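You operate a simulated robot arm through the tools that you are given. There is no shell and no other tool. Be economical: measure what you need, move in short steps, check, and stop when the job is done.

You are at the controls of a simulated two-armed robot. One attempt, no reset.

JOB
Cap the pipe, shut its clamp and stand it in the steel tray.
Fine: end cap from the blue drawer, drawer shut again; hold the pipe while swinging the clamp up. Set down upright: pipe. Where these are worked on the way, their far stop is far enough and under half their travel is too little: blue drawer.

Only the result counts: the job must be done as asked and must still hold three seconds after the hand-in. Knocking over, shifting, dropping, spilling or breaking anything else fails it. A push-on lid holds only when it is set on centred and level and pressed home; a screw cap is set on level and turned clockwise until tight.

ROBOT AND FRAMES
Two 6-joint arms with two-finger parallel grippers on one trunk, on a base that drives. Base frame: it is fixed to the floor where the robot stands at the start and does not move with it; the origin is under the middle of the robot, x ahead of it, y to its left, z up. Lengths are in m, angles in rad, forces in N, time in s.
The left shoulder is at the start at [-0.089, 0.177, 0.806], the right one opposite. With the tool pointing down near the work surface each hand reaches from about 0.28 to 0.72 m from the robot's upright axis, wherever it stands, measured 20 degrees to its own side. Places, roughly: blue drawer [0.6, 0.1, 0.7]; clamp [0.6, -0.3, 0.9]; steel tray inside [1, -0.4, 0.8]; top of the pipe [0.7, -0.3, 0.9]. Payload 1.57 kg a hand.
The tool frame of a hand sits at the grasp point between the pads (the TCP): z along the fingers, y along the line on which they close. The tips reach 0.03 m beyond it. The gripper opens to 0.08 m. The fingers are 0.017 m wide and 0.012 m thick; the gripper's body (0.04 by 0.082 m) begins 0.08 m behind the TCP.
Orientation is that of the tool frame in the base frame, as [roll, pitch, yaw] about the fixed x, y, z axes, in that order (R = Rz(yaw) Ry(pitch) Rx(roll)). With the fingers straight down and closing along the base's y, the tool's x points along the base's -x, its y along +y and its z along -z.

CONTROLS
- The arms move only by the tool send_rows. It takes "left_increments", "right_increments" or both (then of equal length, played together; a hand with none holds still); each is a list of rows, each a list of 6 numbers: the shift along the base's x, y, z in m, then the turn, a rotation vector about the base's x, y, z in rad. In form: [[dx, dy, dz, wx, wy, wz], ...]. A call has 1 to 12 rows; each row is the pose to reach, as a shift and turn from the pose commanded when the call began. "left_gripper" and "right_gripper" are, for a hand that has rows, the closure in counts, from 0 (fully open) to 255 (shut), set as the call begins (left out, the last holds). Each row takes 0.2 s and may step no farther than 0.05 m and 0.15 rad from the row before; otherwise, or with a gripper value out of range, the whole call is refused. A pose out of reach is approached as far as the arm can. The call stops where the force on the tool passes 50 N (or 10 N more than at its start, if that is more) or the arm is blocked; 0.2 s more then pass. The fingers move at their own pace (about 0.072 m/s each) and stop on an object; they squeeze with about 29 N. The grip force told is the motor's: it shows also when the fingers shut on nothing. Time passes only in rows, and 0.2 s behind the last, so rows that repeat a pose let the fingers close. The reply holds the time, the measured pose of the TCP, the force on the tool along the base axes, the opening and the grip force, in the units named above and with some noise, with the torque about the TCP (base axes, N m) and any sound that the robot's microphone picked up, and new pictures: "show" is both (left out), scene, wrist or none (wrist: the cameras of the hands that moved).
- Cameras (640 x 400 px; columns grow to the right, rows downward): "scene" is now at [0.0219, -0.0363, 1.5204]; the picture's right is [-0.49, -0.87, 0.00], its down [-0.71, 0.40, -0.58] and it looks along [0.51, -0.29, -0.81] (base axes); focal length 276 px, centre (320, 200). "left" rides on the left gripper at [0.072, 0.007, -0.122] in its tool frame; the picture's right is [-0.09, 1.00, 0.00], its down [-0.84, -0.08, -0.54] and it looks along [-0.54, -0.05, 0.84] (tool axes); focal length 238 px, centre (320, 200). "right" rides on the right gripper at [0.072, -0.007, -0.122] in its tool frame; the picture's right is [0.09, 1.00, 0.00], its down [-0.84, 0.08, -0.54] and it looks along [-0.54, 0.05, 0.84] (tool axes); focal length 238 px, centre (320, 200). There is no depth. A picture from a camera that has moved, and an enlarged one, comes with that camera's place and axes in the base frame and with its lens.
- raise_lower(by): slides the trunk up (or, below 0, down) by that many m; the arms and the scene camera ride with it, the base frame stays. It gives what a move gives, with no picture.
- drive_base(legs): drives the robot by 1 to 6 legs, each [ahead, left, turn to the left] in m, m and rad, along the robot's own axes; the way and the turn of a leg run together, so that a leg with both is an arc; at most 1.5 m and 3.142 rad a leg. The arms and the cameras ride along, it lands a little off, and it stops where it bumps. It gives what a move gives, and a new picture of the scene camera.
- head_to(pan, tilt): turns the head with the scene camera to pan (to the left, within 2.496 rad either way) and tilt (down, from -0.506 to 1.204), counted from straight ahead of the robot. It gives what a move gives, and a new picture of the scene camera.
- inspect(camera, box): a new picture of the part [left, top, right, bottom] of that camera's present view, enlarged. The clock stands still meanwhile.
- sign_off(): hands the job in; it is judged then, once.

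Go step by step. Nothing tells you exact positions but the pictures and the camera data: compare them with the known pose of the tool, close in by small moves and look again before you grip or let go. The budget is 120 turns and 260 pictures, counting those below and the enlarged ones. Unless the task says otherwise, let go and move clear before handing in, and close with one line.

The tools are called after "Emit:" as a command line: name --argument value ..., lists and objects as JSON in quotes. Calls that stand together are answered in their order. send_rows: Moves the arms, as the interface text tells. Its arguments: {"type":"object","properties":{"left_increments":{"type":"array"},"left_gripper":{"type":"number"},"right_increments":{"type":"array"},"right_gripper":{"type":"number"},"show":{"type":"string","enum":["both","scene","wrist","none"]}},"required":[]} The other tools are called the same way: raise_lower (by) slides the trunk up or down; drive_base (legs) drives the base; head_to (pan, tilt) turns the head that bears the scene camera; inspect (camera, box) takes an enlarged picture of a part of a camera's view; sign_off () hands the job in.

At the start:

```text
clock: 0.0
left_eef_pos: [0.4134, 0.0166, 1.1469]
left_tool_rot: [3.141, -0.001, -3.141]
left_force: [-0.2, -0.4, -0.3]
left_torque: [0.03, 0.0, 0.01]
left_gripper_width: 0.08
left_finger_force: 0.0
right_eef_pos: [0.3412, -0.3338, 1.1603]
right_tool_rot: [-3.14, 0.0, 3.141]
right_force: [0.0, 0.8, -0.1]
right_torque: [-0.06, 0.02, 0.04]
right_gripper_width: 0.0801
right_finger_force: 0.0
trunk travel left (down, up): [-0.25, 0.078]
robot x, y, heading: [-0.0008, -0.0021, -0.0]
head pan, tilt: [-0.511, 0.946]
```

scene: 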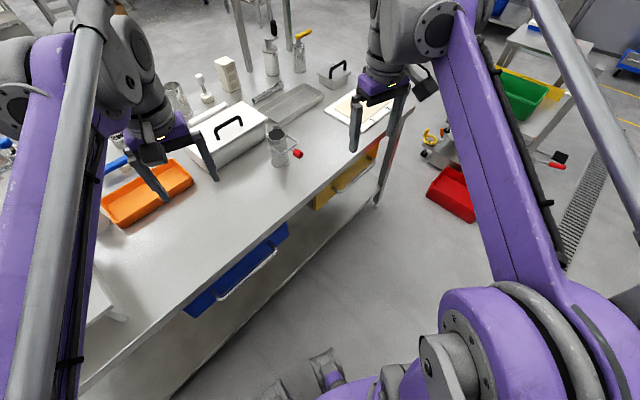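
right: 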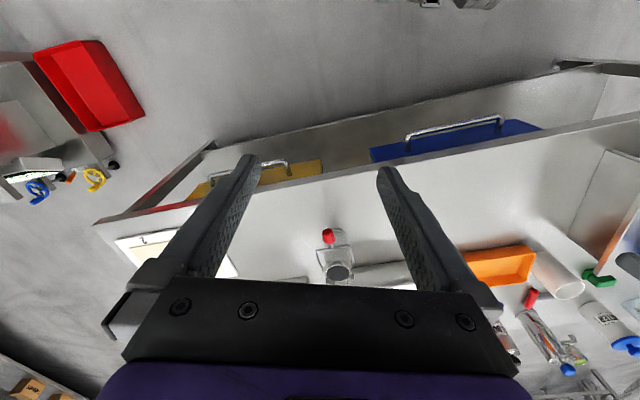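
left: 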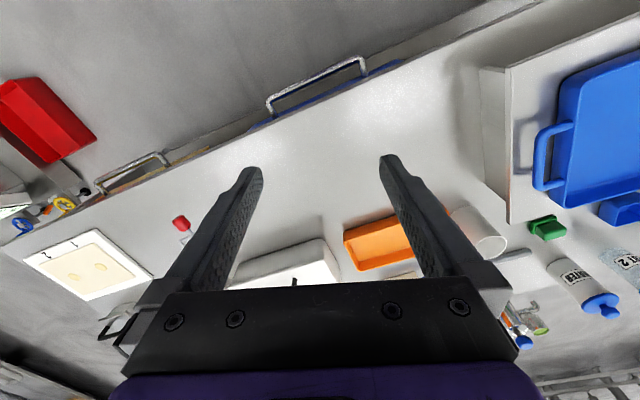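

I see a bench with blue and yellow drawers, a metal pipe with a red thing beside it (clamp), and trays. I look closer first.

Emit:
inspect --camera "scene" --box '[220, 60, 380, 180]'

Emit:
inspect --camera "scene" --box '[160, 180, 400, 330]'

Emit:
inspect --camera "right" --box '[270, 210, 400, 290]'

```text
3.33 times, centred on (300, 120) of scene
camera zoom: at [0.0219, -0.0363, 1.5204], right [-0.49, -0.87, 0.0], down [-0.71, 0.4, -0.58], along [0.51, -0.29, -0.81], focal length 918 px, centre (387, 467)
```

zoom: 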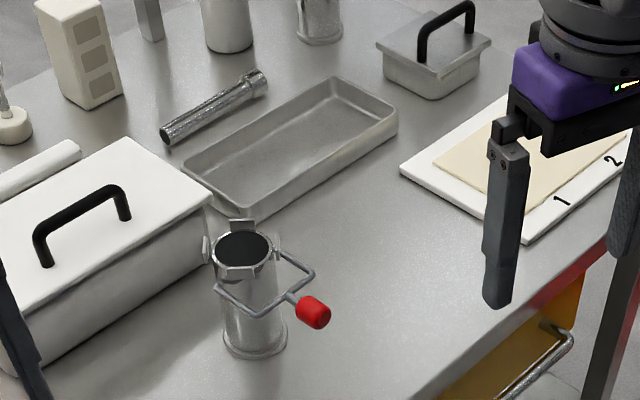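

```text
2.67 times, centred on (280, 255) of scene
camera zoom: at [0.0219, -0.0363, 1.5204], right [-0.49, -0.87, 0.0], down [-0.71, 0.4, -0.58], along [0.51, -0.29, -0.81], focal length 735 px, centre (427, 53)
```

zoom: 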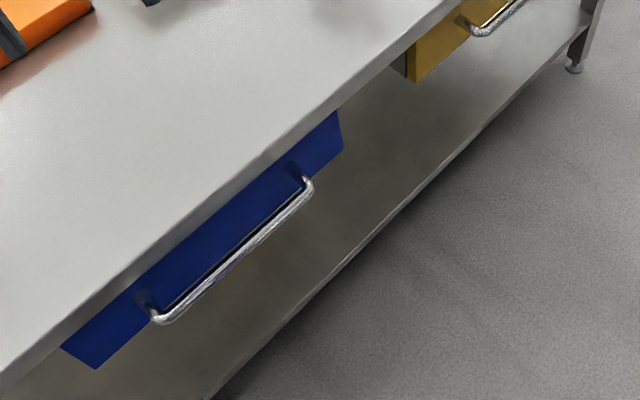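

```text
4.92 times, centred on (335, 250) of right
camera zoom: at [0.2687, -0.3417, 1.2838], right [-0.09, 1.0, 0.0], down [0.84, 0.08, 0.54], along [0.54, 0.05, -0.84], focal length 1173 px, centre (246, -46)
```

zoom: 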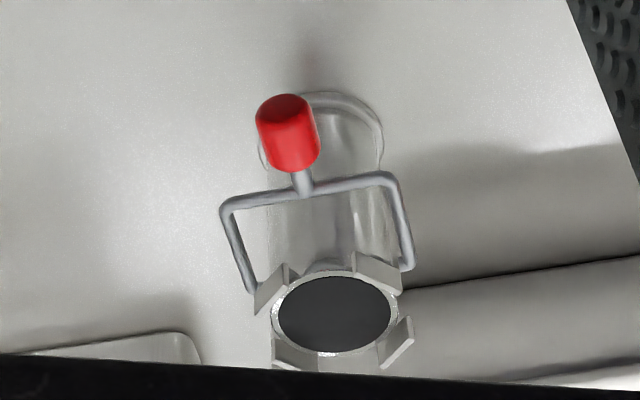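

The pipe stands at about (0.694, -0.258), rim z≈0.92, bail knob at (0.615, -0.291, 0.89). The bench is yawed about 0.33 rad, and the blue drawer's handle is near (0.40, 0.005, 0.70). I check behind before backing off.

Emit:
head_to --pan 2.49 --tilt 0.6

Emit:
head_to --pan 0.33 --tilt 0.95

```text
clock: 2.6
left_eef_pos: [0.4136, 0.0163, 1.1455]
left_tool_rot: [-3.141, 0.0, -3.141]
left_force: [-0.9, -0.1, 0.1]
left_torque: [-0.01, -0.02, -0.02]
left_gripper_width: 0.0799
left_finger_force: 0.0
right_eef_pos: [0.3415, -0.3354, 1.161]
right_tool_rot: [3.141, 0.0, -3.14]
right_force: [-0.6, -0.5, -0.8]
right_torque: [0.02, -0.04, 0.01]
right_gripper_width: 0.0802
right_finger_force: 0.0
trunk travel left (down, up): [-0.25, 0.078]
robot x, y, heading: [0.0006, 0.0004, -0.005]
head pan, tilt: [2.491, 0.6]
camera scene: at [-0.112, 0.053, 1.5486], right [0.61, 0.8, 0.0], down [0.45, -0.34, -0.83], along [-0.66, 0.5, -0.56], focal length 276 px, centre (320, 200)
```

scene: 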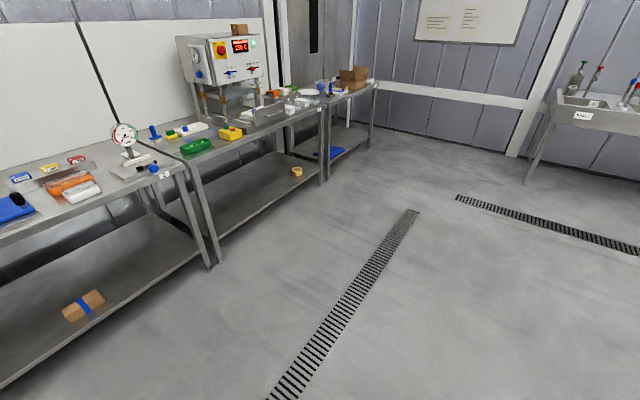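

```text
clock: 4.6
left_eef_pos: [0.4136, 0.0159, 1.1465]
left_tool_rot: [3.14, 0.0, -3.141]
left_force: [0.0, 0.3, -0.8]
left_torque: [-0.01, -0.1, 0.02]
left_gripper_width: 0.0801
left_finger_force: 0.0
right_eef_pos: [0.3403, -0.3343, 1.1613]
right_tool_rot: [3.141, 0.001, -3.141]
right_force: [0.3, 0.2, 0.3]
right_torque: [0.01, 0.0, -0.04]
right_gripper_width: 0.0801
right_finger_force: 0.1
trunk travel left (down, up): [-0.25, 0.078]
robot x, y, heading: [0.0014, -0.0023, -0.001]
head pan, tilt: [0.33, 0.949]
camera scene: at [0.0271, 0.023, 1.5202], right [0.32, -0.95, 0.0], down [-0.77, -0.26, -0.58], along [0.55, 0.19, -0.81], focal length 276 px, centre (320, 200)
```

scene: 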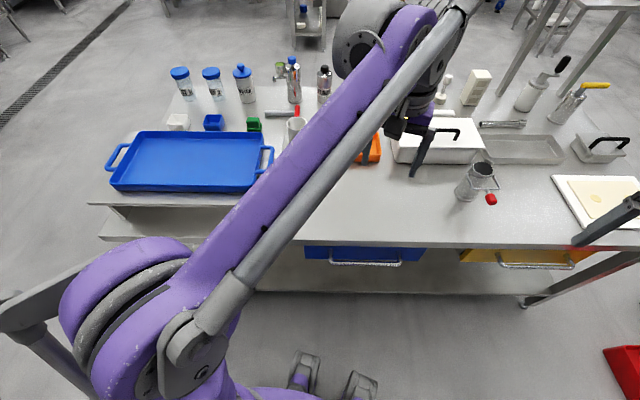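

The floor behind is clear for over a metre and the bench is indeed yawed ≈0.33. I turn to face it squarely and back off a little.

Emit:
drive_base --legs '[[0, 0, 0.33], [-0.22, 0.0, 0]]'

Emit:
head_to --pan -0.1 --tilt 0.95

```text
clock: 7.3
left_eef_pos: [0.1816, 0.0793, 1.1458]
left_tool_rot: [3.14, 0.001, -2.809]
left_force: [-0.4, 0.8, -0.4]
left_torque: [-0.01, 0.01, 0.05]
left_gripper_width: 0.0799
left_finger_force: 0.0
right_eef_pos: [0.2272, -0.2749, 1.1614]
right_tool_rot: [3.14, 0.001, -2.808]
right_force: [-0.3, 0.5, -0.6]
right_torque: [-0.01, -0.02, 0.0]
right_gripper_width: 0.08
right_finger_force: 0.1
trunk travel left (down, up): [-0.25, 0.078]
robot x, y, heading: [-0.2043, -0.075, 0.337]
head pan, tilt: [0.33, 0.949]
camera scene: at [-0.1865, -0.0395, 1.5203], right [0.62, -0.79, 0.0], down [-0.64, -0.5, -0.58], along [0.46, 0.36, -0.81], focal length 276 px, centre (320, 200)
```

scene: 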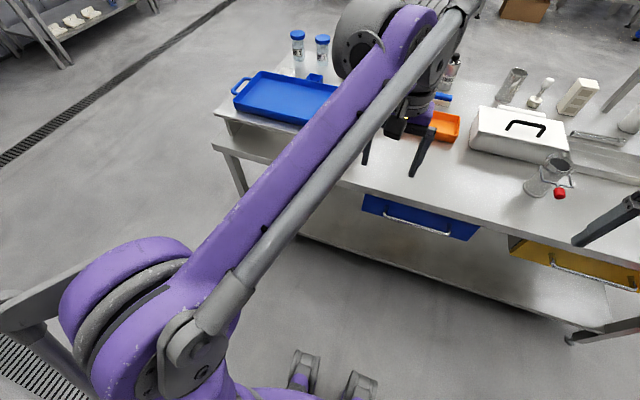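

```text
clock: 8.2
left_eef_pos: [0.1812, 0.0811, 1.1452]
left_tool_rot: [3.141, 0.0, -2.808]
left_force: [-0.6, -0.3, -0.5]
left_torque: [0.03, -0.01, -0.02]
left_gripper_width: 0.08
left_finger_force: 0.0
right_eef_pos: [0.2276, -0.2761, 1.16]
right_tool_rot: [3.141, 0.0, -2.809]
right_force: [0.1, -0.4, 0.5]
right_torque: [0.0, 0.01, -0.02]
right_gripper_width: 0.08
right_finger_force: 0.1
trunk travel left (down, up): [-0.25, 0.078]
robot x, y, heading: [-0.2072, -0.0691, 0.331]
head pan, tilt: [-0.099, 0.949]
camera scene: at [-0.1727, -0.0672, 1.5202], right [0.23, -0.97, 0.0], down [-0.79, -0.19, -0.58], along [0.57, 0.14, -0.81], focal length 276 px, centre (320, 200)
```

scene: 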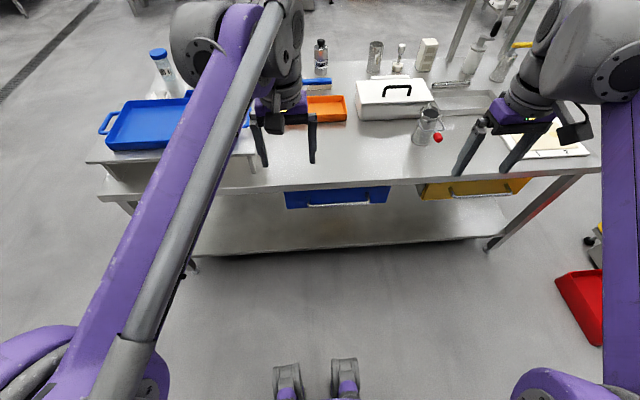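

Good view. I zoom in on the handle for a precise fix.

Emit:
inspect --camera "scene" --box '[270, 160, 430, 260]'

Emit:
inspect --camera "left" --box '[0, 0, 640, 400]'

```text
4.00 times, centred on (350, 210) of scene
camera zoom: at [-0.1727, -0.0672, 1.5202], right [0.23, -0.97, 0.0], down [-0.79, -0.19, -0.58], along [0.57, 0.14, -0.81], focal length 1102 px, centre (200, 160)
```

zoom: 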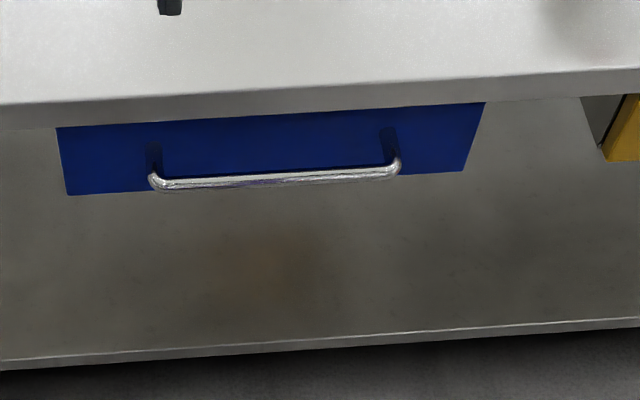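

```text
1.00 times, centred on (320, 200) of left (not enlarged: the box is as wide or as high as the picture)
camera zoom: at [0.1114, 0.064, 1.2684], right [-0.24, 0.97, 0.0], down [0.82, 0.2, 0.54], along [0.53, 0.13, -0.84], focal length 238 px, centre (320, 200)
```

zoom: 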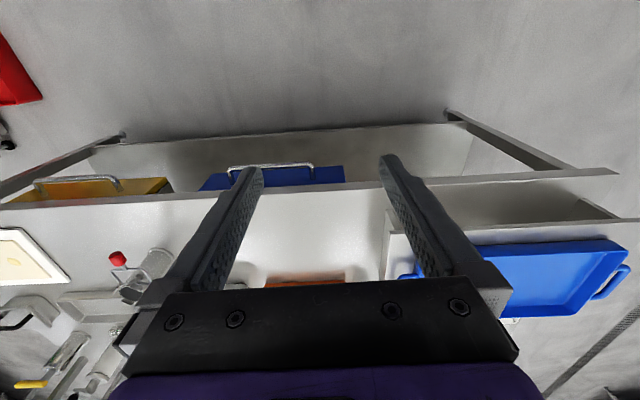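

Handle mid ≈ (0.41, 0.005, 0.695), lying along the bench. I bring the left hand down with the fingers turned to close across the bar, then will tilt it forward.

Emit:
send_rows --left_increments '[[0, -0.01, -0.02, 0, 0, 0.143], [0, -0.02, -0.04, 0, 0, 0.286], [0, -0.03, -0.06, 0, 0, 0.429], [0, -0.04, -0.08, 0, 0, 0.572], [0, -0.05, -0.1, 0, 0, 0.715], [0, -0.06, -0.12, 0, 0, 0.858], [0, -0.07, -0.14, 0, 0, 1.001], [0, -0.08, -0.16, 0, 0, 1.144], [0, -0.09, -0.18, 0, 0, 1.287], [0, -0.1, -0.2, 0, 0, 1.43], [0, -0.1, -0.2, 0, 0, 1.571]]' --left_gripper 143 --show "none"

Emit:
send_rows --left_increments '[[0.0, 0, -0.01, 0.048, -0.142, 0], [0.01, 0, -0.02, 0.096, -0.284, 0], [0.02, 0, -0.04, 0.144, -0.426, 0], [0.03, 0, -0.06, 0.192, -0.568, 0], [0.05, 0, -0.08, 0.24, -0.71, 0], [0.06, 0, -0.1, 0.288, -0.852, 0]]'

```text
clock: 10.6
left_eef_pos: [0.1808, -0.0197, 0.9474]
left_tool_rot: [-3.141, 0.001, -1.234]
left_force: [0.3, -0.2, 0.5]
left_torque: [0.02, -0.02, 0.02]
left_gripper_width: 0.0353
left_finger_force: 0.1
right_eef_pos: [0.227, -0.2741, 1.1619]
right_tool_rot: [3.141, 0.0, -2.807]
right_force: [0.0, 0.7, 0.2]
right_torque: [0.01, 0.02, 0.02]
right_gripper_width: 0.08
right_finger_force: 0.0
trunk travel left (down, up): [-0.25, 0.078]
robot x, y, heading: [-0.2023, -0.0688, 0.334]
head pan, tilt: [-0.099, 0.949]
```

```text
clock: 12.0
left_eef_pos: [0.2423, -0.0192, 0.848]
left_tool_rot: [-2.242, -0.007, -1.24]
left_force: [0.6, -0.8, -0.1]
left_torque: [0.05, 0.02, -0.02]
left_gripper_width: 0.0353
left_finger_force: 0.1
right_eef_pos: [0.2273, -0.2749, 1.1614]
right_tool_rot: [-3.14, -0.001, -2.809]
right_force: [0.4, 0.0, 0.0]
right_torque: [0.01, 0.01, -0.01]
right_gripper_width: 0.0802
right_finger_force: 0.0
trunk travel left (down, up): [-0.25, 0.078]
robot x, y, heading: [-0.2016, -0.0687, 0.334]
head pan, tilt: [-0.099, 0.949]
camera scene: at [-0.1725, -0.0677, 1.5202], right [0.23, -0.97, 0.0], down [-0.79, -0.19, -0.58], along [0.57, 0.14, -0.81], focal length 276 px, centre (320, 200)
camera left: at [0.1709, -0.1189, 0.9179], right [-0.61, -0.12, -0.78], down [-0.63, 0.67, 0.39], along [0.48, 0.73, -0.49], focal length 238 px, centre (320, 200)
```

scene: 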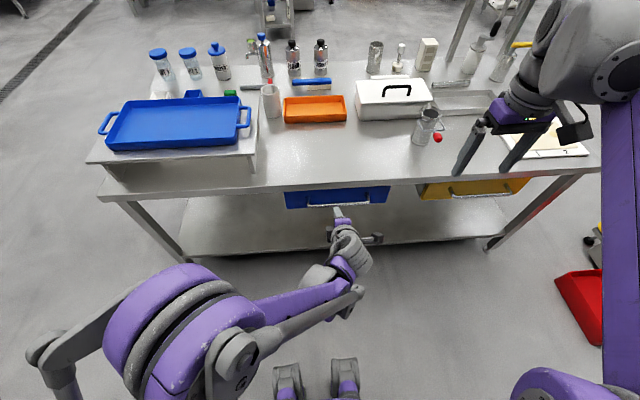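
left: 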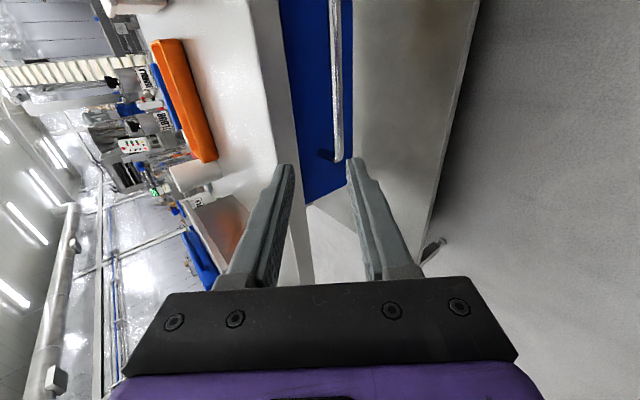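

Triangulated bar: left end (0.379, 0.113, 0.685), middle ≈ (0.412, 0.005, 0.685). I close in to a short standoff along the finger direction.

Emit:
send_rows --left_increments '[[0.03, -0.001, -0.033, 0, 0, 0], [0.06, -0.002, -0.066, 0, 0, 0], [0.092, -0.003, -0.098, 0, 0, 0]]'

Emit:
inspect --camera "scene" --box '[270, 160, 430, 260]'

```text
clock: 12.8
left_eef_pos: [0.335, -0.0213, 0.7479]
left_tool_rot: [-2.243, -0.008, -1.239]
left_force: [0.5, 1.2, -0.4]
left_torque: [-0.03, -0.02, 0.01]
left_gripper_width: 0.0353
left_finger_force: 0.1
right_eef_pos: [0.2288, -0.2766, 1.1615]
right_tool_rot: [-3.141, 0.001, -2.809]
right_force: [0.5, -0.1, 1.1]
right_torque: [-0.03, 0.04, 0.04]
right_gripper_width: 0.0799
right_finger_force: 0.3
trunk travel left (down, up): [-0.25, 0.078]
robot x, y, heading: [-0.2012, -0.0712, 0.336]
head pan, tilt: [-0.099, 0.949]
camera scene: at [-0.1715, -0.0674, 1.5202], right [0.23, -0.97, 0.0], down [-0.79, -0.19, -0.58], along [0.57, 0.14, -0.81], focal length 276 px, centre (320, 200)
camera left: at [0.2654, -0.1202, 0.819], right [-0.61, -0.12, -0.78], down [-0.63, 0.67, 0.39], along [0.48, 0.73, -0.49], focal length 238 px, centre (320, 200)
```

scene: 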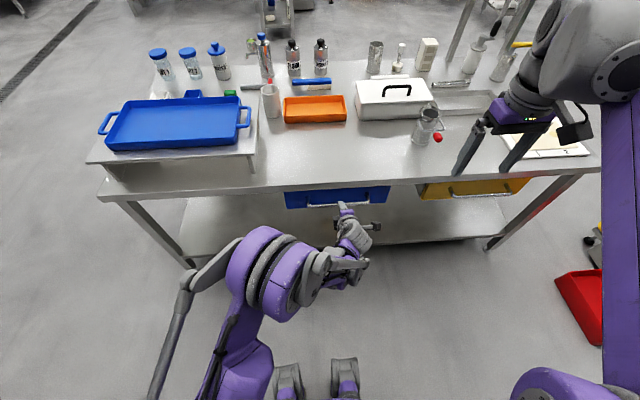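
left: 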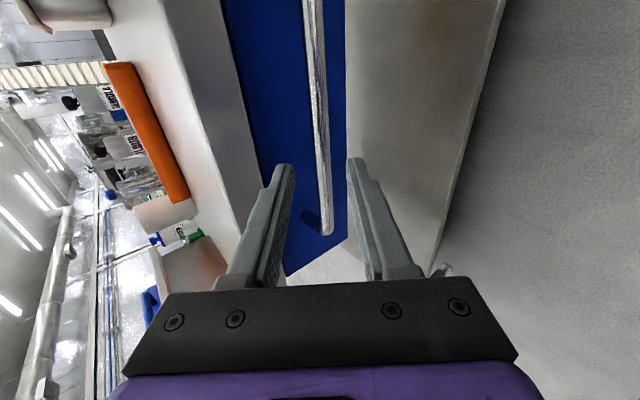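

```text
4.00 times, centred on (350, 210) of scene
camera zoom: at [-0.1715, -0.0674, 1.5202], right [0.23, -0.97, 0.0], down [-0.79, -0.19, -0.58], along [0.57, 0.14, -0.81], focal length 1102 px, centre (200, 160)
```

zoom: 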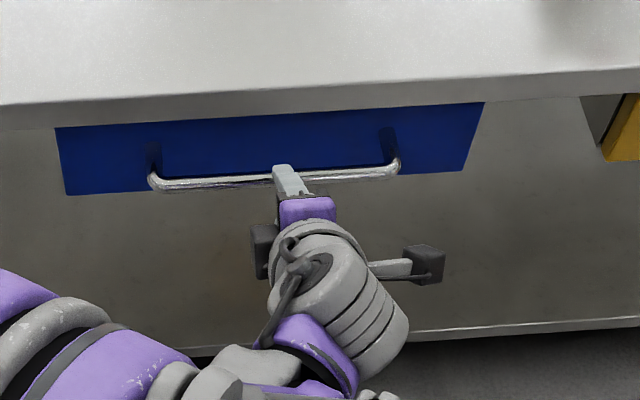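

The bar lies centred between the fingers along the approach line. I advance and grip.

Emit:
send_rows --left_increments '[[0.022, 0.008, -0.019, 0, 0, 0], [0.044, 0.015, -0.037, 0, 0, 0], [0.067, 0.023, -0.056, 0, 0, 0]]' --show "none"

Emit:
send_rows --left_increments '[[0, 0, 0, 0, 0, 0], [0, 0, 0, 0, 0, 0], [0, 0, 0, 0, 0, 0]]' --left_gripper 255 --show "wrist"

```text
clock: 13.6
left_eef_pos: [0.4031, 0.0008, 0.692]
left_tool_rot: [-2.244, -0.008, -1.239]
left_force: [0.2, 0.0, -0.2]
left_torque: [0.02, -0.03, 0.0]
left_gripper_width: 0.0352
left_finger_force: 0.0
right_eef_pos: [0.228, -0.2757, 1.1614]
right_tool_rot: [-3.142, -0.001, -2.809]
right_force: [0.1, -0.3, 0.2]
right_torque: [0.0, 0.02, -0.03]
right_gripper_width: 0.08
right_finger_force: 0.2
trunk travel left (down, up): [-0.25, 0.078]
robot x, y, heading: [-0.2039, -0.0704, 0.331]
head pan, tilt: [-0.099, 0.949]
```

```text
clock: 14.4
left_eef_pos: [0.402, 0.0022, 0.6913]
left_tool_rot: [-2.243, -0.006, -1.239]
left_force: [-13.2, -2.9, -18.6]
left_torque: [0.25, 0.04, -0.63]
left_gripper_width: 0.0162
left_finger_force: 31.7
right_eef_pos: [0.2264, -0.2756, 1.1606]
right_tool_rot: [3.142, 0.0, -2.808]
right_force: [0.2, -0.8, -0.3]
right_torque: [-0.03, 0.0, 0.0]
right_gripper_width: 0.0798
right_finger_force: 0.0
trunk travel left (down, up): [-0.25, 0.078]
robot x, y, heading: [-0.2056, -0.0689, 0.338]
head pan, tilt: [-0.099, 0.949]
camera left: at [0.3307, -0.098, 0.7631], right [-0.62, -0.12, -0.78], down [-0.63, 0.67, 0.39], along [0.48, 0.73, -0.49], focal length 238 px, centre (320, 200)
```

left: 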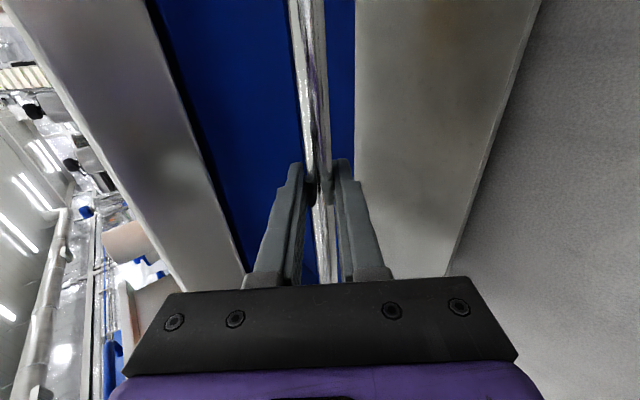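

Gripped (16 mm bar). I pull the drawer out along the bench normal.

Emit:
send_rows --left_increments '[[-0.019, -0.0063, 0, 0, 0, 0], [-0.038, -0.0127, 0, 0, 0, 0], [-0.057, -0.019, 0, 0, 0, 0], [-0.076, -0.0253, 0, 0, 0, 0], [-0.095, -0.0317, 0, 0, 0, 0], [-0.114, -0.038, 0, 0, 0, 0], [-0.133, -0.0443, 0, 0, 0, 0], [-0.152, -0.0507, 0, 0, 0, 0], [-0.171, -0.057, 0, 0, 0, 0], [-0.19, -0.0633, 0, 0, 0, 0]]' --show "scene"

```text
clock: 16.6
left_eef_pos: [0.2153, -0.0611, 0.6939]
left_tool_rot: [-2.25, -0.006, -1.235]
left_force: [-5.8, 15.3, -37.4]
left_torque: [0.51, 0.12, -0.31]
left_gripper_width: 0.0163
left_finger_force: 31.6
left hand out of reach, approached as far as the arm can: row 10
right_eef_pos: [0.2285, -0.2737, 1.1613]
right_tool_rot: [3.141, -0.003, -2.807]
right_force: [-0.1, -0.1, -0.2]
right_torque: [0.02, 0.02, 0.03]
right_gripper_width: 0.0799
right_finger_force: 0.0
trunk travel left (down, up): [-0.25, 0.078]
robot x, y, heading: [-0.2075, -0.0728, 0.333]
head pan, tilt: [-0.099, 0.949]
camera scene: at [-0.1711, -0.0659, 1.5199], right [0.23, -0.97, 0.0], down [-0.79, -0.19, -0.58], along [0.57, 0.13, -0.81], focal length 276 px, centre (320, 200)
```

scene: 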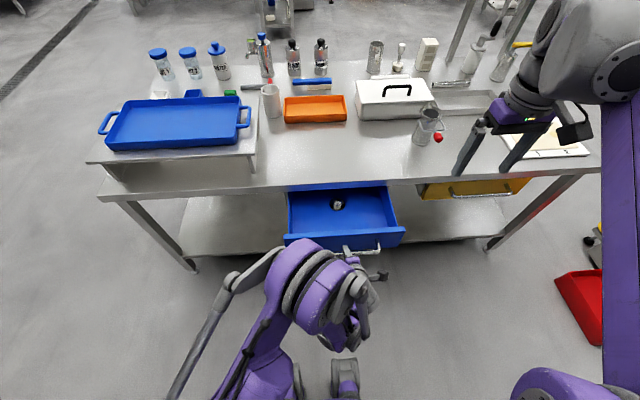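

The drawer is out about 0.2 m; a small cap lies toward its rear. I zoom in.

Emit:
inspect --camera "scene" --box '[280, 170, 410, 260]'

Emit:
inspect --camera "right" --box '[0, 0, 640, 400]'

```text
4.44 times, centred on (345, 215) of scene
camera zoom: at [-0.1711, -0.0659, 1.5199], right [0.23, -0.97, 0.0], down [-0.79, -0.19, -0.58], along [0.57, 0.13, -0.81], focal length 1224 px, centre (209, 133)
```

zoom: 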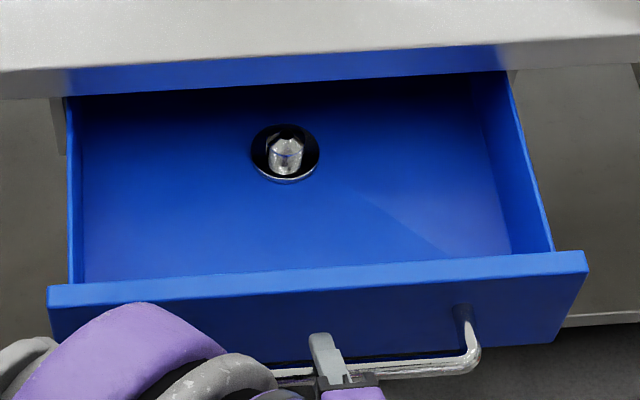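

```text
1.00 times, centred on (320, 200) of right (not enlarged: the box is as wide or as high as the picture)
camera zoom: at [0.163, -0.3039, 1.2833], right [-0.41, 0.91, 0.0], down [0.77, 0.35, 0.54], along [0.49, 0.22, -0.84], focal length 238 px, centre (320, 200)
```

zoom: 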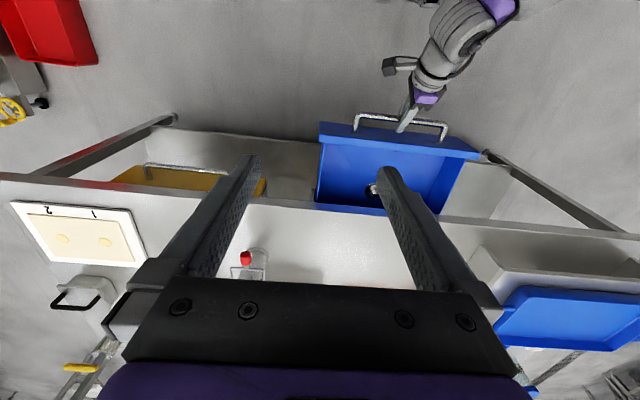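

The cap (disc with a knob on top) lies near the rear at about (0.415, 0.00), close to the bench edge, so I want the drawer further out. I relax the hand slightly, then back the base while holding on.

Emit:
send_rows --left_increments '[[0.004, 0.001, -0.003, 0, 0, 0], [0.004, 0.001, -0.003, 0, 0, 0]]' --show "none"

Emit:
drive_base --legs '[[-0.1, 0, 0]]'

```text
clock: 17.2
left_eef_pos: [0.2186, -0.0608, 0.6951]
left_tool_rot: [-2.239, -0.006, -1.237]
left_force: [-4.7, 17.0, 11.9]
left_torque: [0.86, 0.21, 0.26]
left_gripper_width: 0.0158
left_finger_force: 31.8
right_eef_pos: [0.2262, -0.2738, 1.1618]
right_tool_rot: [-3.14, 0.0, -2.806]
right_force: [0.2, -0.1, -0.5]
right_torque: [0.03, 0.02, 0.0]
right_gripper_width: 0.0798
right_finger_force: 0.1
trunk travel left (down, up): [-0.25, 0.078]
robot x, y, heading: [-0.2076, -0.0677, 0.334]
head pan, tilt: [-0.099, 0.949]
```

```text
clock: 18.4
left_eef_pos: [0.1226, -0.0956, 0.6928]
left_tool_rot: [-2.24, -0.009, -1.242]
left_force: [-6.7, 23.6, 12.1]
left_torque: [0.15, 0.05, -0.56]
left_gripper_width: 0.0157
left_finger_force: 31.6
right_eef_pos: [0.1298, -0.3077, 1.1636]
right_tool_rot: [-3.14, 0.001, -2.811]
right_force: [-0.4, 0.6, 0.2]
right_torque: [0.02, -0.03, -0.01]
right_gripper_width: 0.0799
right_finger_force: 0.0
trunk travel left (down, up): [-0.25, 0.078]
robot x, y, heading: [-0.3013, -0.1039, 0.331]
head pan, tilt: [-0.099, 0.949]
camera scene: at [-0.2696, -0.0978, 1.5203], right [0.23, -0.97, 0.0], down [-0.79, -0.19, -0.58], along [0.57, 0.13, -0.81], focal length 276 px, centre (320, 200)
```

scene: 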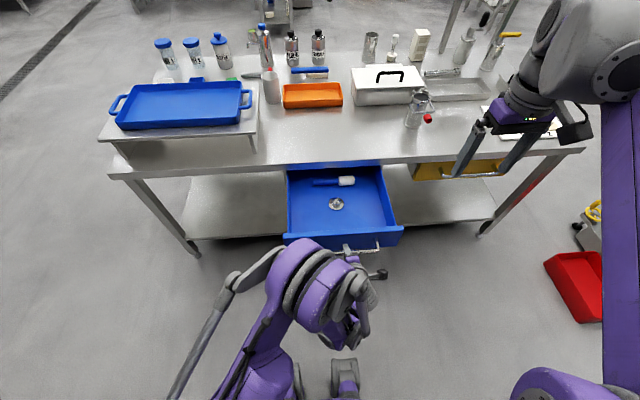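

The drawer is well out (~0.3 m) and the cap is clear of the bench edge. The left keeps hold of the handle; I bring the right hand above the cap.

Emit:
send_rows --right_increments '[[0.022, 0.033, -0.02, 0, 0, 0], [0.045, 0.066, -0.04, 0, 0, 0], [0.067, 0.099, -0.06, 0, 0, 0], [0.09, 0.132, -0.08, 0, 0, 0], [0.112, 0.165, -0.1, 0, 0, 0], [0.135, 0.198, -0.12, 0, 0, 0], [0.157, 0.231, -0.14, 0, 0, 0], [0.18, 0.265, -0.16, 0, 0, 0], [0.18, 0.265, -0.16, 0, 0, 0]]'

Emit:
inspect --camera "scene" --box '[280, 160, 410, 250]'

```text
clock: 20.4
left_eef_pos: [0.1238, -0.0944, 0.6931]
left_tool_rot: [-2.24, -0.008, -1.241]
left_force: [-5.7, 12.1, 19.1]
left_torque: [0.2, 0.01, -0.55]
left_gripper_width: 0.0156
left_finger_force: 31.1
right_eef_pos: [0.3121, -0.0426, 1.0027]
right_tool_rot: [-3.141, 0.002, -2.811]
right_force: [0.9, -0.1, 0.8]
right_torque: [-0.01, -0.01, 0.04]
right_gripper_width: 0.0798
right_finger_force: 0.1
trunk travel left (down, up): [-0.25, 0.078]
robot x, y, heading: [-0.2997, -0.1044, 0.334]
head pan, tilt: [-0.099, 0.949]
camera scene: at [-0.2698, -0.0989, 1.5203], right [0.23, -0.97, 0.0], down [-0.79, -0.19, -0.58], along [0.57, 0.13, -0.81], focal length 276 px, centre (320, 200)
camera right: at [0.2452, -0.0737, 1.1243], right [-0.41, 0.91, 0.0], down [0.77, 0.35, 0.54], along [0.5, 0.22, -0.84], focal length 238 px, centre (320, 200)
```

scene: 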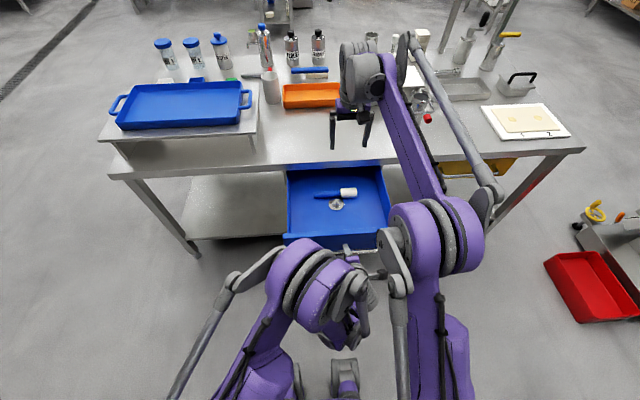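
right: 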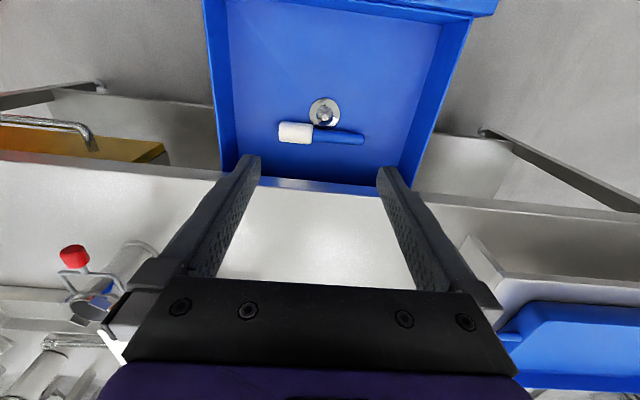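

```text
4.44 times, centred on (345, 205) of scene
camera zoom: at [-0.2698, -0.0989, 1.5203], right [0.23, -0.97, 0.0], down [-0.79, -0.19, -0.58], along [0.57, 0.13, -0.81], focal length 1224 px, centre (209, 178)
```

zoom: 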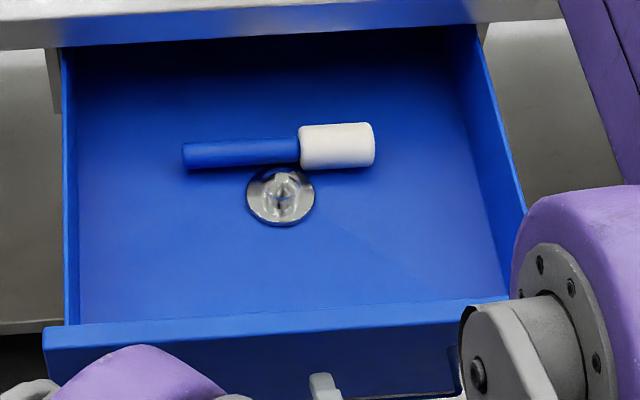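

A mallet has rolled up against the cap's edge; the cap is at about (0.343, -0.024, 0.645). I lower the right hand partway over it and look again.

Emit:
send_rows --right_increments '[[0.006, 0.004, -0.04, 0, 0, 0], [0.012, 0.008, -0.08, 0, 0, 0], [0.018, 0.012, -0.12, 0, 0, 0], [0.025, 0.016, -0.16, 0, 0, 0], [0.031, 0.019, -0.2, 0, 0, 0], [0.031, 0.019, -0.22, 0, 0, 0]]' --show "wrist"

Emit:
inspect --camera "right" --box '[240, 60, 400, 160]'

```text
clock: 21.8
left_eef_pos: [0.123, -0.0952, 0.6926]
left_tool_rot: [-2.241, -0.007, -1.24]
left_force: [-2.8, 14.2, 19.1]
left_torque: [0.48, 0.12, -0.29]
left_gripper_width: 0.0158
left_finger_force: 30.9
right_eef_pos: [0.342, -0.0234, 0.7827]
right_tool_rot: [-3.141, 0.0, -2.811]
right_force: [0.5, -0.2, -1.2]
right_torque: [-0.01, 0.03, 0.01]
right_gripper_width: 0.0801
right_finger_force: 0.1
trunk travel left (down, up): [-0.25, 0.078]
robot x, y, heading: [-0.3, -0.0991, 0.334]
head pan, tilt: [-0.099, 0.949]
camera right: at [0.2759, -0.0532, 0.9035], right [-0.41, 0.91, 0.0], down [0.77, 0.35, 0.54], along [0.49, 0.22, -0.84], focal length 238 px, centre (320, 200)
```

right: 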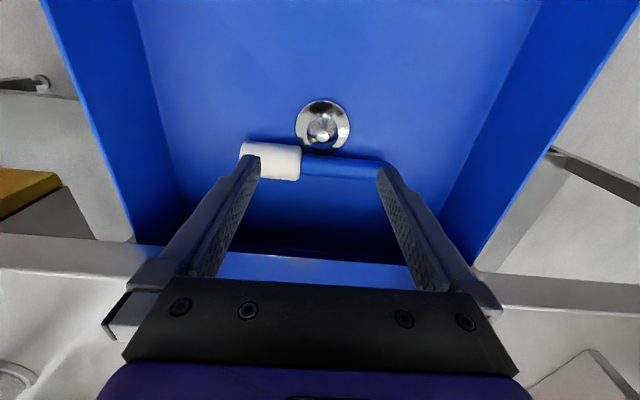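

```text
4.00 times, centred on (320, 110) of right
camera zoom: at [0.2759, -0.0532, 0.9035], right [-0.41, 0.91, 0.0], down [0.77, 0.35, 0.54], along [0.49, 0.22, -0.84], focal length 953 px, centre (320, 560)
```

zoom: 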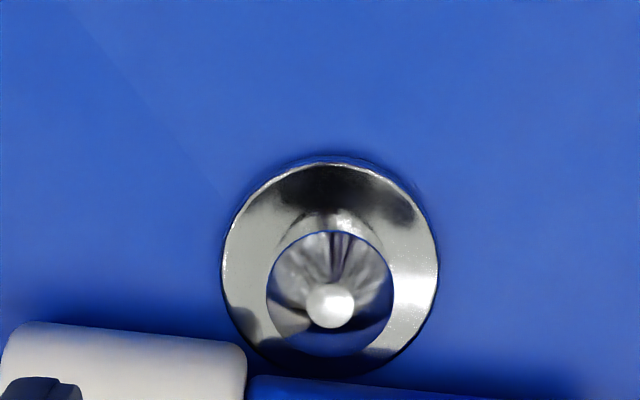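

Cap is well aligned below the hand. I narrow the fingers, descend so that the tips go around the knob, and look.

Emit:
send_rows --right_increments '[[-0.001, 0.001, -0.025, 0, 0, 0], [-0.001, 0.002, -0.045, 0, 0, 0], [-0.001, 0.002, -0.065, 0, 0, 0], [-0.001, 0.002, -0.08, 0, 0, 0], [-0.001, 0.002, -0.08, 0, 0, 0]]' --right_gripper 96 --show "wrist"

Emit:
inspect --camera "right" --box '[240, 110, 400, 210]'

Emit:
inspect --camera "scene" --box '[290, 160, 390, 230]'

```text
clock: 23.0
left_eef_pos: [0.1228, -0.0954, 0.6931]
left_tool_rot: [-2.24, -0.006, -1.241]
left_force: [-2.8, 14.4, 18.6]
left_torque: [0.39, 0.11, -0.29]
left_gripper_width: 0.0158
left_finger_force: 31.7
right_eef_pos: [0.3423, -0.023, 0.7017]
right_tool_rot: [-3.141, 0.002, -2.808]
right_force: [-0.5, -0.4, 0.2]
right_torque: [0.02, -0.02, 0.02]
right_gripper_width: 0.05
right_finger_force: 0.0
trunk travel left (down, up): [-0.25, 0.078]
robot x, y, heading: [-0.2963, -0.1011, 0.334]
head pan, tilt: [-0.099, 0.949]
camera right: at [0.2754, -0.0528, 0.8247], right [-0.41, 0.91, 0.0], down [0.77, 0.35, 0.54], along [0.5, 0.22, -0.84], focal length 238 px, centre (320, 200)
```

right: 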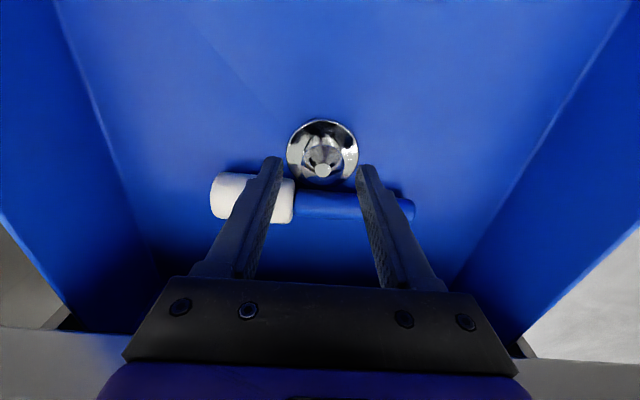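

```text
4.00 times, centred on (320, 160) of right
camera zoom: at [0.2754, -0.0528, 0.8247], right [-0.41, 0.91, 0.0], down [0.77, 0.35, 0.54], along [0.5, 0.22, -0.84], focal length 953 px, centre (320, 360)
```

zoom: 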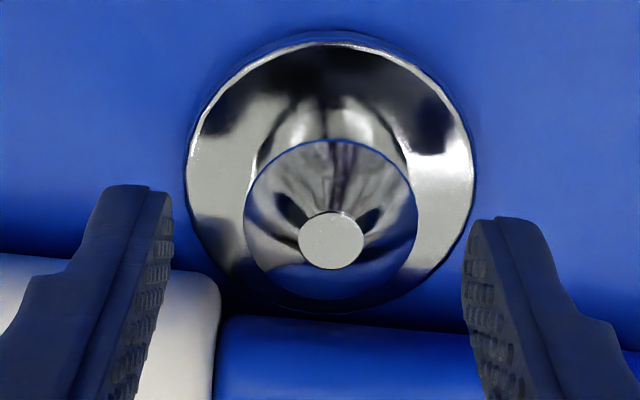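

```text
5.71 times, centred on (340, 195) of scene
camera zoom: at [-0.2693, -0.0988, 1.5203], right [0.23, -0.97, 0.0], down [-0.79, -0.19, -0.58], along [0.57, 0.13, -0.81], focal length 1574 px, centre (206, 229)
```

zoom: 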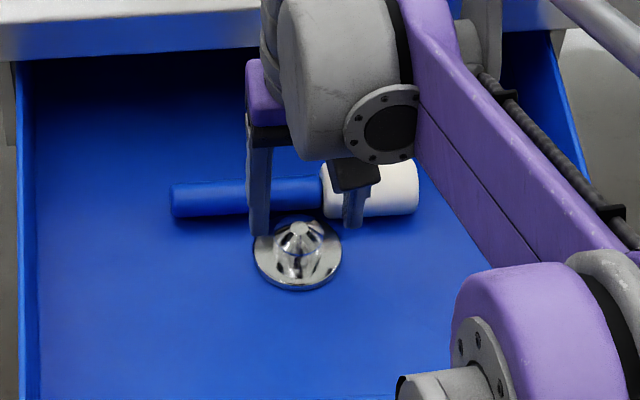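

The knob is a short chamfered cylinder (~31 mm, z 0.645–0.67) on the disc. I descend 21 mm more and close on it.

Emit:
send_rows --right_increments '[[-0.001, 0.002, -0.01, 0, 0, 0], [-0.001, 0.002, -0.021, 0, 0, 0]]' --show "none"

Emit:
send_rows --right_increments '[[0, 0, 0, 0, 0, 0], [0, 0, 0, 0, 0, 0], [0, 0, 0, 0, 0, 0]]' --right_gripper 255 --show "wrist"

Emit:
inspect --camera "right" --box '[240, 110, 400, 210]'

```text
clock: 23.6
left_eef_pos: [0.1226, -0.0942, 0.6939]
left_tool_rot: [-2.24, -0.008, -1.241]
left_force: [-4.5, 13.8, 17.5]
left_torque: [0.42, 0.1, -0.3]
left_gripper_width: 0.0158
left_finger_force: 31.3
right_eef_pos: [0.3406, -0.0206, 0.6802]
right_tool_rot: [-3.139, 0.001, -2.811]
right_force: [-0.4, -0.5, 0.1]
right_torque: [-0.01, 0.01, 0.01]
right_gripper_width: 0.0496
right_finger_force: 0.1
trunk travel left (down, up): [-0.25, 0.078]
robot x, y, heading: [-0.2979, -0.1029, 0.329]
head pan, tilt: [-0.099, 0.949]
```

```text
clock: 24.4
left_eef_pos: [0.123, -0.0955, 0.6929]
left_tool_rot: [-2.242, -0.008, -1.243]
left_force: [-5.3, 12.7, 17.9]
left_torque: [0.4, 0.12, -0.34]
left_gripper_width: 0.0155
left_finger_force: 31.2
right_eef_pos: [0.3401, -0.0211, 0.6807]
right_tool_rot: [-3.14, -0.001, -2.81]
right_force: [0.2, -0.1, -0.2]
right_torque: [-0.01, 0.04, 0.02]
right_gripper_width: 0.0327
right_finger_force: 29.1
trunk travel left (down, up): [-0.25, 0.078]
robot x, y, heading: [-0.2979, -0.1039, 0.332]
head pan, tilt: [-0.099, 0.949]
camera right: at [0.275, -0.0505, 0.8034], right [-0.41, 0.91, 0.0], down [0.77, 0.35, 0.54], along [0.49, 0.22, -0.84], focal length 238 px, centre (320, 200)
```

right: 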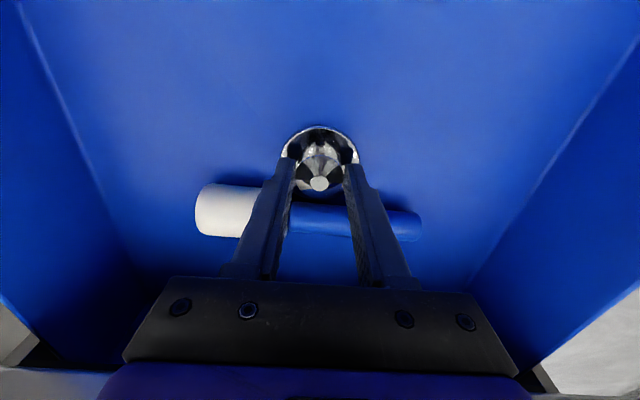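

```text
4.00 times, centred on (320, 160) of right
camera zoom: at [0.275, -0.0505, 0.8034], right [-0.41, 0.91, 0.0], down [0.77, 0.35, 0.54], along [0.49, 0.22, -0.84], focal length 953 px, centre (320, 360)
```

zoom: 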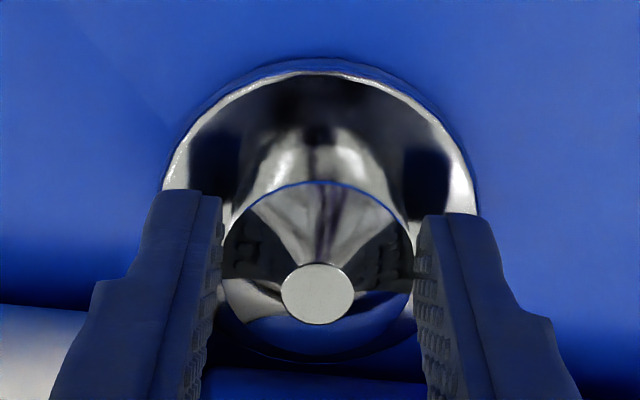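

Knob gripped at 33 mm. I lift slowly and check.

Emit:
send_rows --right_increments '[[0, 0, 0.01, 0, 0, 0], [0, 0, 0.03, 0, 0, 0], [0, 0, 0.06, 0, 0, 0], [0, 0, 0.1, 0, 0, 0], [0, 0, 0.15, 0, 0, 0]]'

Emit:
inspect --camera "right" --box '[240, 110, 400, 210]'

Emit:
inspect --camera "scene" --box '[290, 130, 390, 230]'

```text
clock: 25.6
left_eef_pos: [0.1237, -0.0952, 0.6922]
left_tool_rot: [-2.24, -0.007, -1.242]
left_force: [-5.4, 11.2, 17.2]
left_torque: [0.38, 0.1, -0.27]
left_gripper_width: 0.0157
left_finger_force: 31.4
right_eef_pos: [0.3387, -0.0197, 0.8328]
right_tool_rot: [-3.14, 0.002, -2.811]
right_force: [0.2, 0.3, 0.8]
right_torque: [0.02, -0.05, 0.06]
right_gripper_width: 0.0
right_finger_force: 21.2
trunk travel left (down, up): [-0.25, 0.078]
robot x, y, heading: [-0.2993, -0.1015, 0.329]
head pan, tilt: [-0.099, 0.949]
camera scene: at [-0.2695, -0.099, 1.5203], right [0.23, -0.97, 0.0], down [-0.79, -0.19, -0.58], along [0.57, 0.13, -0.81], focal length 276 px, centre (320, 200)
camera right: at [0.273, -0.0502, 0.9551], right [-0.41, 0.91, 0.0], down [0.77, 0.35, 0.54], along [0.5, 0.22, -0.84], focal length 238 px, centre (320, 200)
```

scene: 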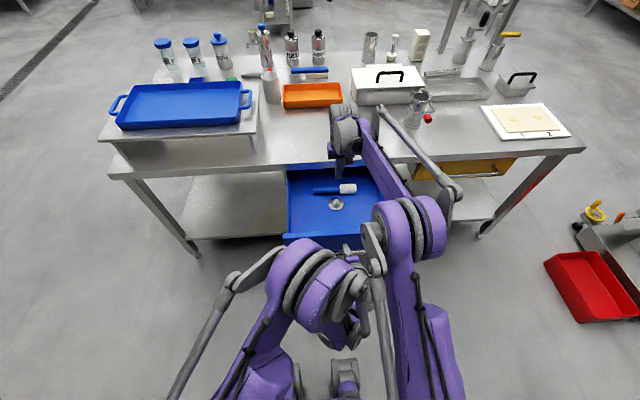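
right: 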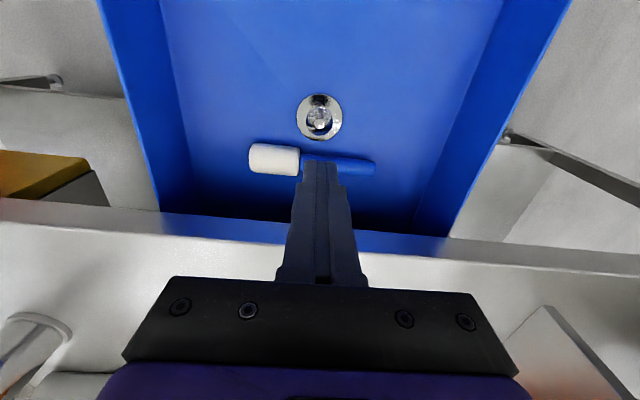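

```text
4.00 times, centred on (320, 160) of right
camera zoom: at [0.273, -0.0502, 0.9551], right [-0.41, 0.91, 0.0], down [0.77, 0.35, 0.54], along [0.5, 0.22, -0.84], focal length 953 px, centre (320, 360)
```

zoom: 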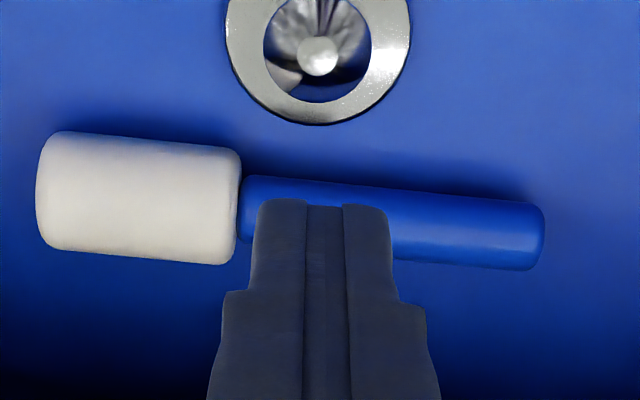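

```text
4.00 times, centred on (340, 180) of scene
camera zoom: at [-0.2695, -0.099, 1.5203], right [0.23, -0.97, 0.0], down [-0.79, -0.19, -0.58], along [0.57, 0.13, -0.81], focal length 1102 px, centre (240, 280)
```

zoom: 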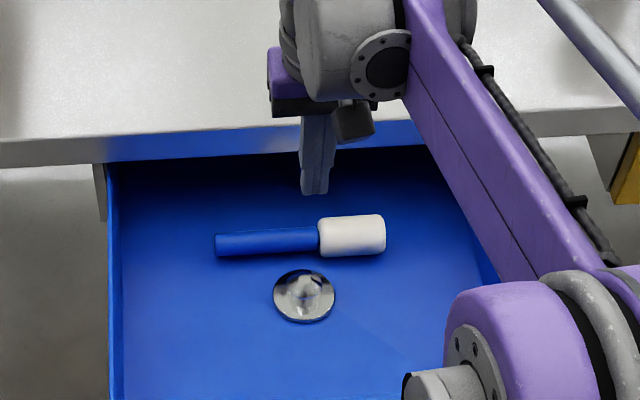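

The cap slipped out: grip was too high and the pad barely caught the knob. I realign (+4 mm toward the bench) and come down lower, feeling for contact with the disc.

Emit:
send_rows --right_increments '[[0.004, 0.0015, -0.02, 0, 0, 0], [0.004, 0.0015, -0.06, 0, 0, 0], [0.004, 0.0015, -0.1, 0, 0, 0], [0.004, 0.0015, -0.13, 0, 0, 0], [0.004, 0.0015, -0.13, 0, 0, 0]]' --right_gripper 96 --show "wrist"

Emit:
inspect --camera "right" --box '[240, 110, 400, 210]'

```text
clock: 26.8
left_eef_pos: [0.1242, -0.0964, 0.6929]
left_tool_rot: [-2.241, -0.008, -1.241]
left_force: [-3.0, 12.1, 15.6]
left_torque: [0.35, 0.14, -0.35]
left_gripper_width: 0.0158
left_finger_force: 31.4
right_eef_pos: [0.3456, -0.0177, 0.7026]
right_tool_rot: [-3.139, 0.001, -2.81]
right_force: [-0.2, -0.1, -0.3]
right_torque: [-0.03, 0.01, -0.04]
right_gripper_width: 0.0501
right_finger_force: 0.1
trunk travel left (down, up): [-0.25, 0.078]
robot x, y, heading: [-0.2979, -0.1038, 0.333]
head pan, tilt: [-0.099, 0.949]
camera right: at [0.28, -0.0475, 0.8242], right [-0.41, 0.91, 0.0], down [0.77, 0.35, 0.54], along [0.49, 0.22, -0.84], focal length 238 px, centre (320, 200)
```

right: 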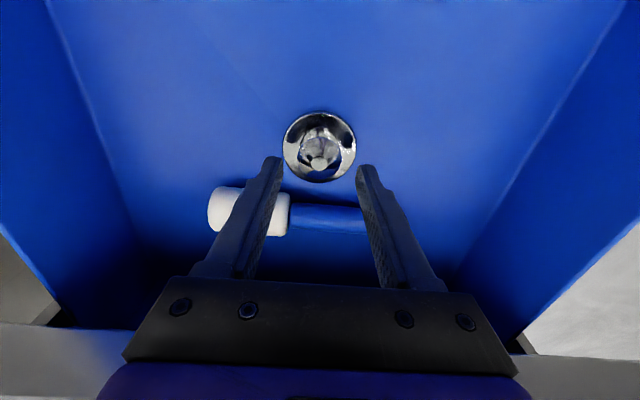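

```text
4.00 times, centred on (320, 160) of right
camera zoom: at [0.28, -0.0475, 0.8242], right [-0.41, 0.91, 0.0], down [0.77, 0.35, 0.54], along [0.49, 0.22, -0.84], focal length 953 px, centre (320, 360)
```

zoom: 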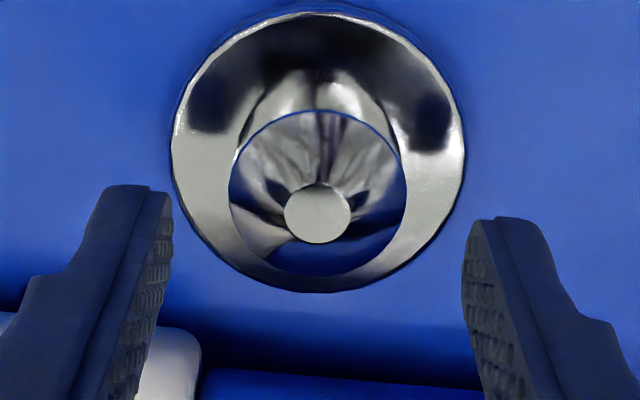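

The cap is now about 3.5 mm toward the robot of the finger axis. I correct and descend slowly to feel the disc.

Emit:
send_rows --right_increments '[[-0.0033, -0.0012, -0.01, 0, 0, 0], [-0.0033, -0.0012, -0.02, 0, 0, 0], [-0.0033, -0.0012, -0.026, 0, 0, 0], [-0.0033, -0.0012, -0.029, 0, 0, 0]]' --show "none"

Emit:
inspect --camera "right" --box '[240, 110, 400, 210]'

Emit:
inspect --camera "scene" --box '[300, 160, 380, 220]'

```text
clock: 27.8
left_eef_pos: [0.1234, -0.095, 0.6929]
left_tool_rot: [-2.241, -0.007, -1.241]
left_force: [-2.0, 12.1, 15.7]
left_torque: [0.39, 0.08, -0.31]
left_gripper_width: 0.0157
left_finger_force: 31.9
right_eef_pos: [0.3421, -0.0206, 0.6725]
right_tool_rot: [-3.141, 0.0, -2.809]
right_force: [-0.1, 0.2, 0.3]
right_torque: [0.04, -0.01, -0.02]
right_gripper_width: 0.05
right_finger_force: 0.0
trunk travel left (down, up): [-0.25, 0.078]
robot x, y, heading: [-0.2985, -0.1042, 0.33]
head pan, tilt: [-0.099, 0.949]
```

```text
4.00 times, centred on (320, 160) of right
camera zoom: at [0.2757, -0.0496, 0.7945], right [-0.41, 0.91, 0.0], down [0.77, 0.35, 0.54], along [0.49, 0.22, -0.84], focal length 953 px, centre (320, 360)
```

zoom: 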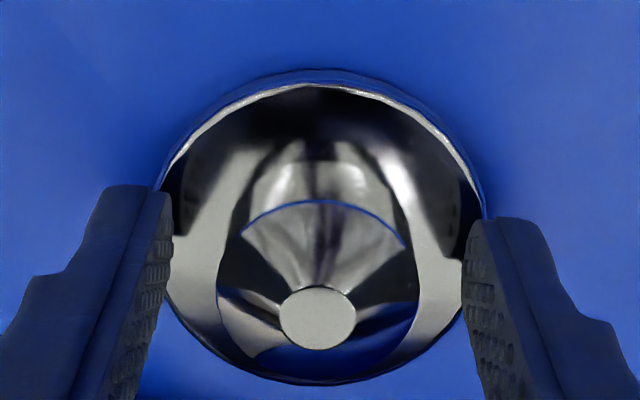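

```text
6.67 times, centred on (340, 190) of scene
camera zoom: at [-0.269, -0.0989, 1.5203], right [0.23, -0.97, 0.0], down [-0.79, -0.19, -0.58], along [0.57, 0.13, -0.81], focal length 1837 px, centre (187, 267)
```

zoom: 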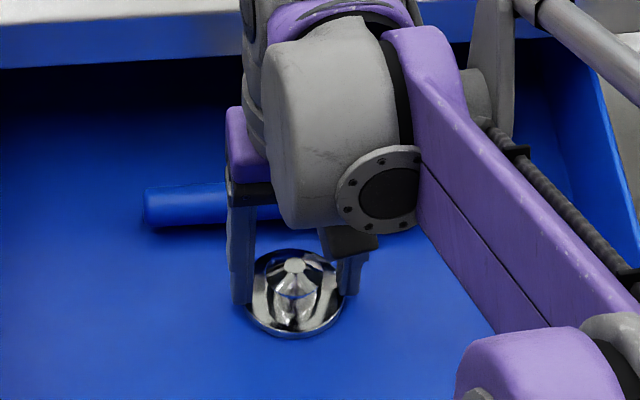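

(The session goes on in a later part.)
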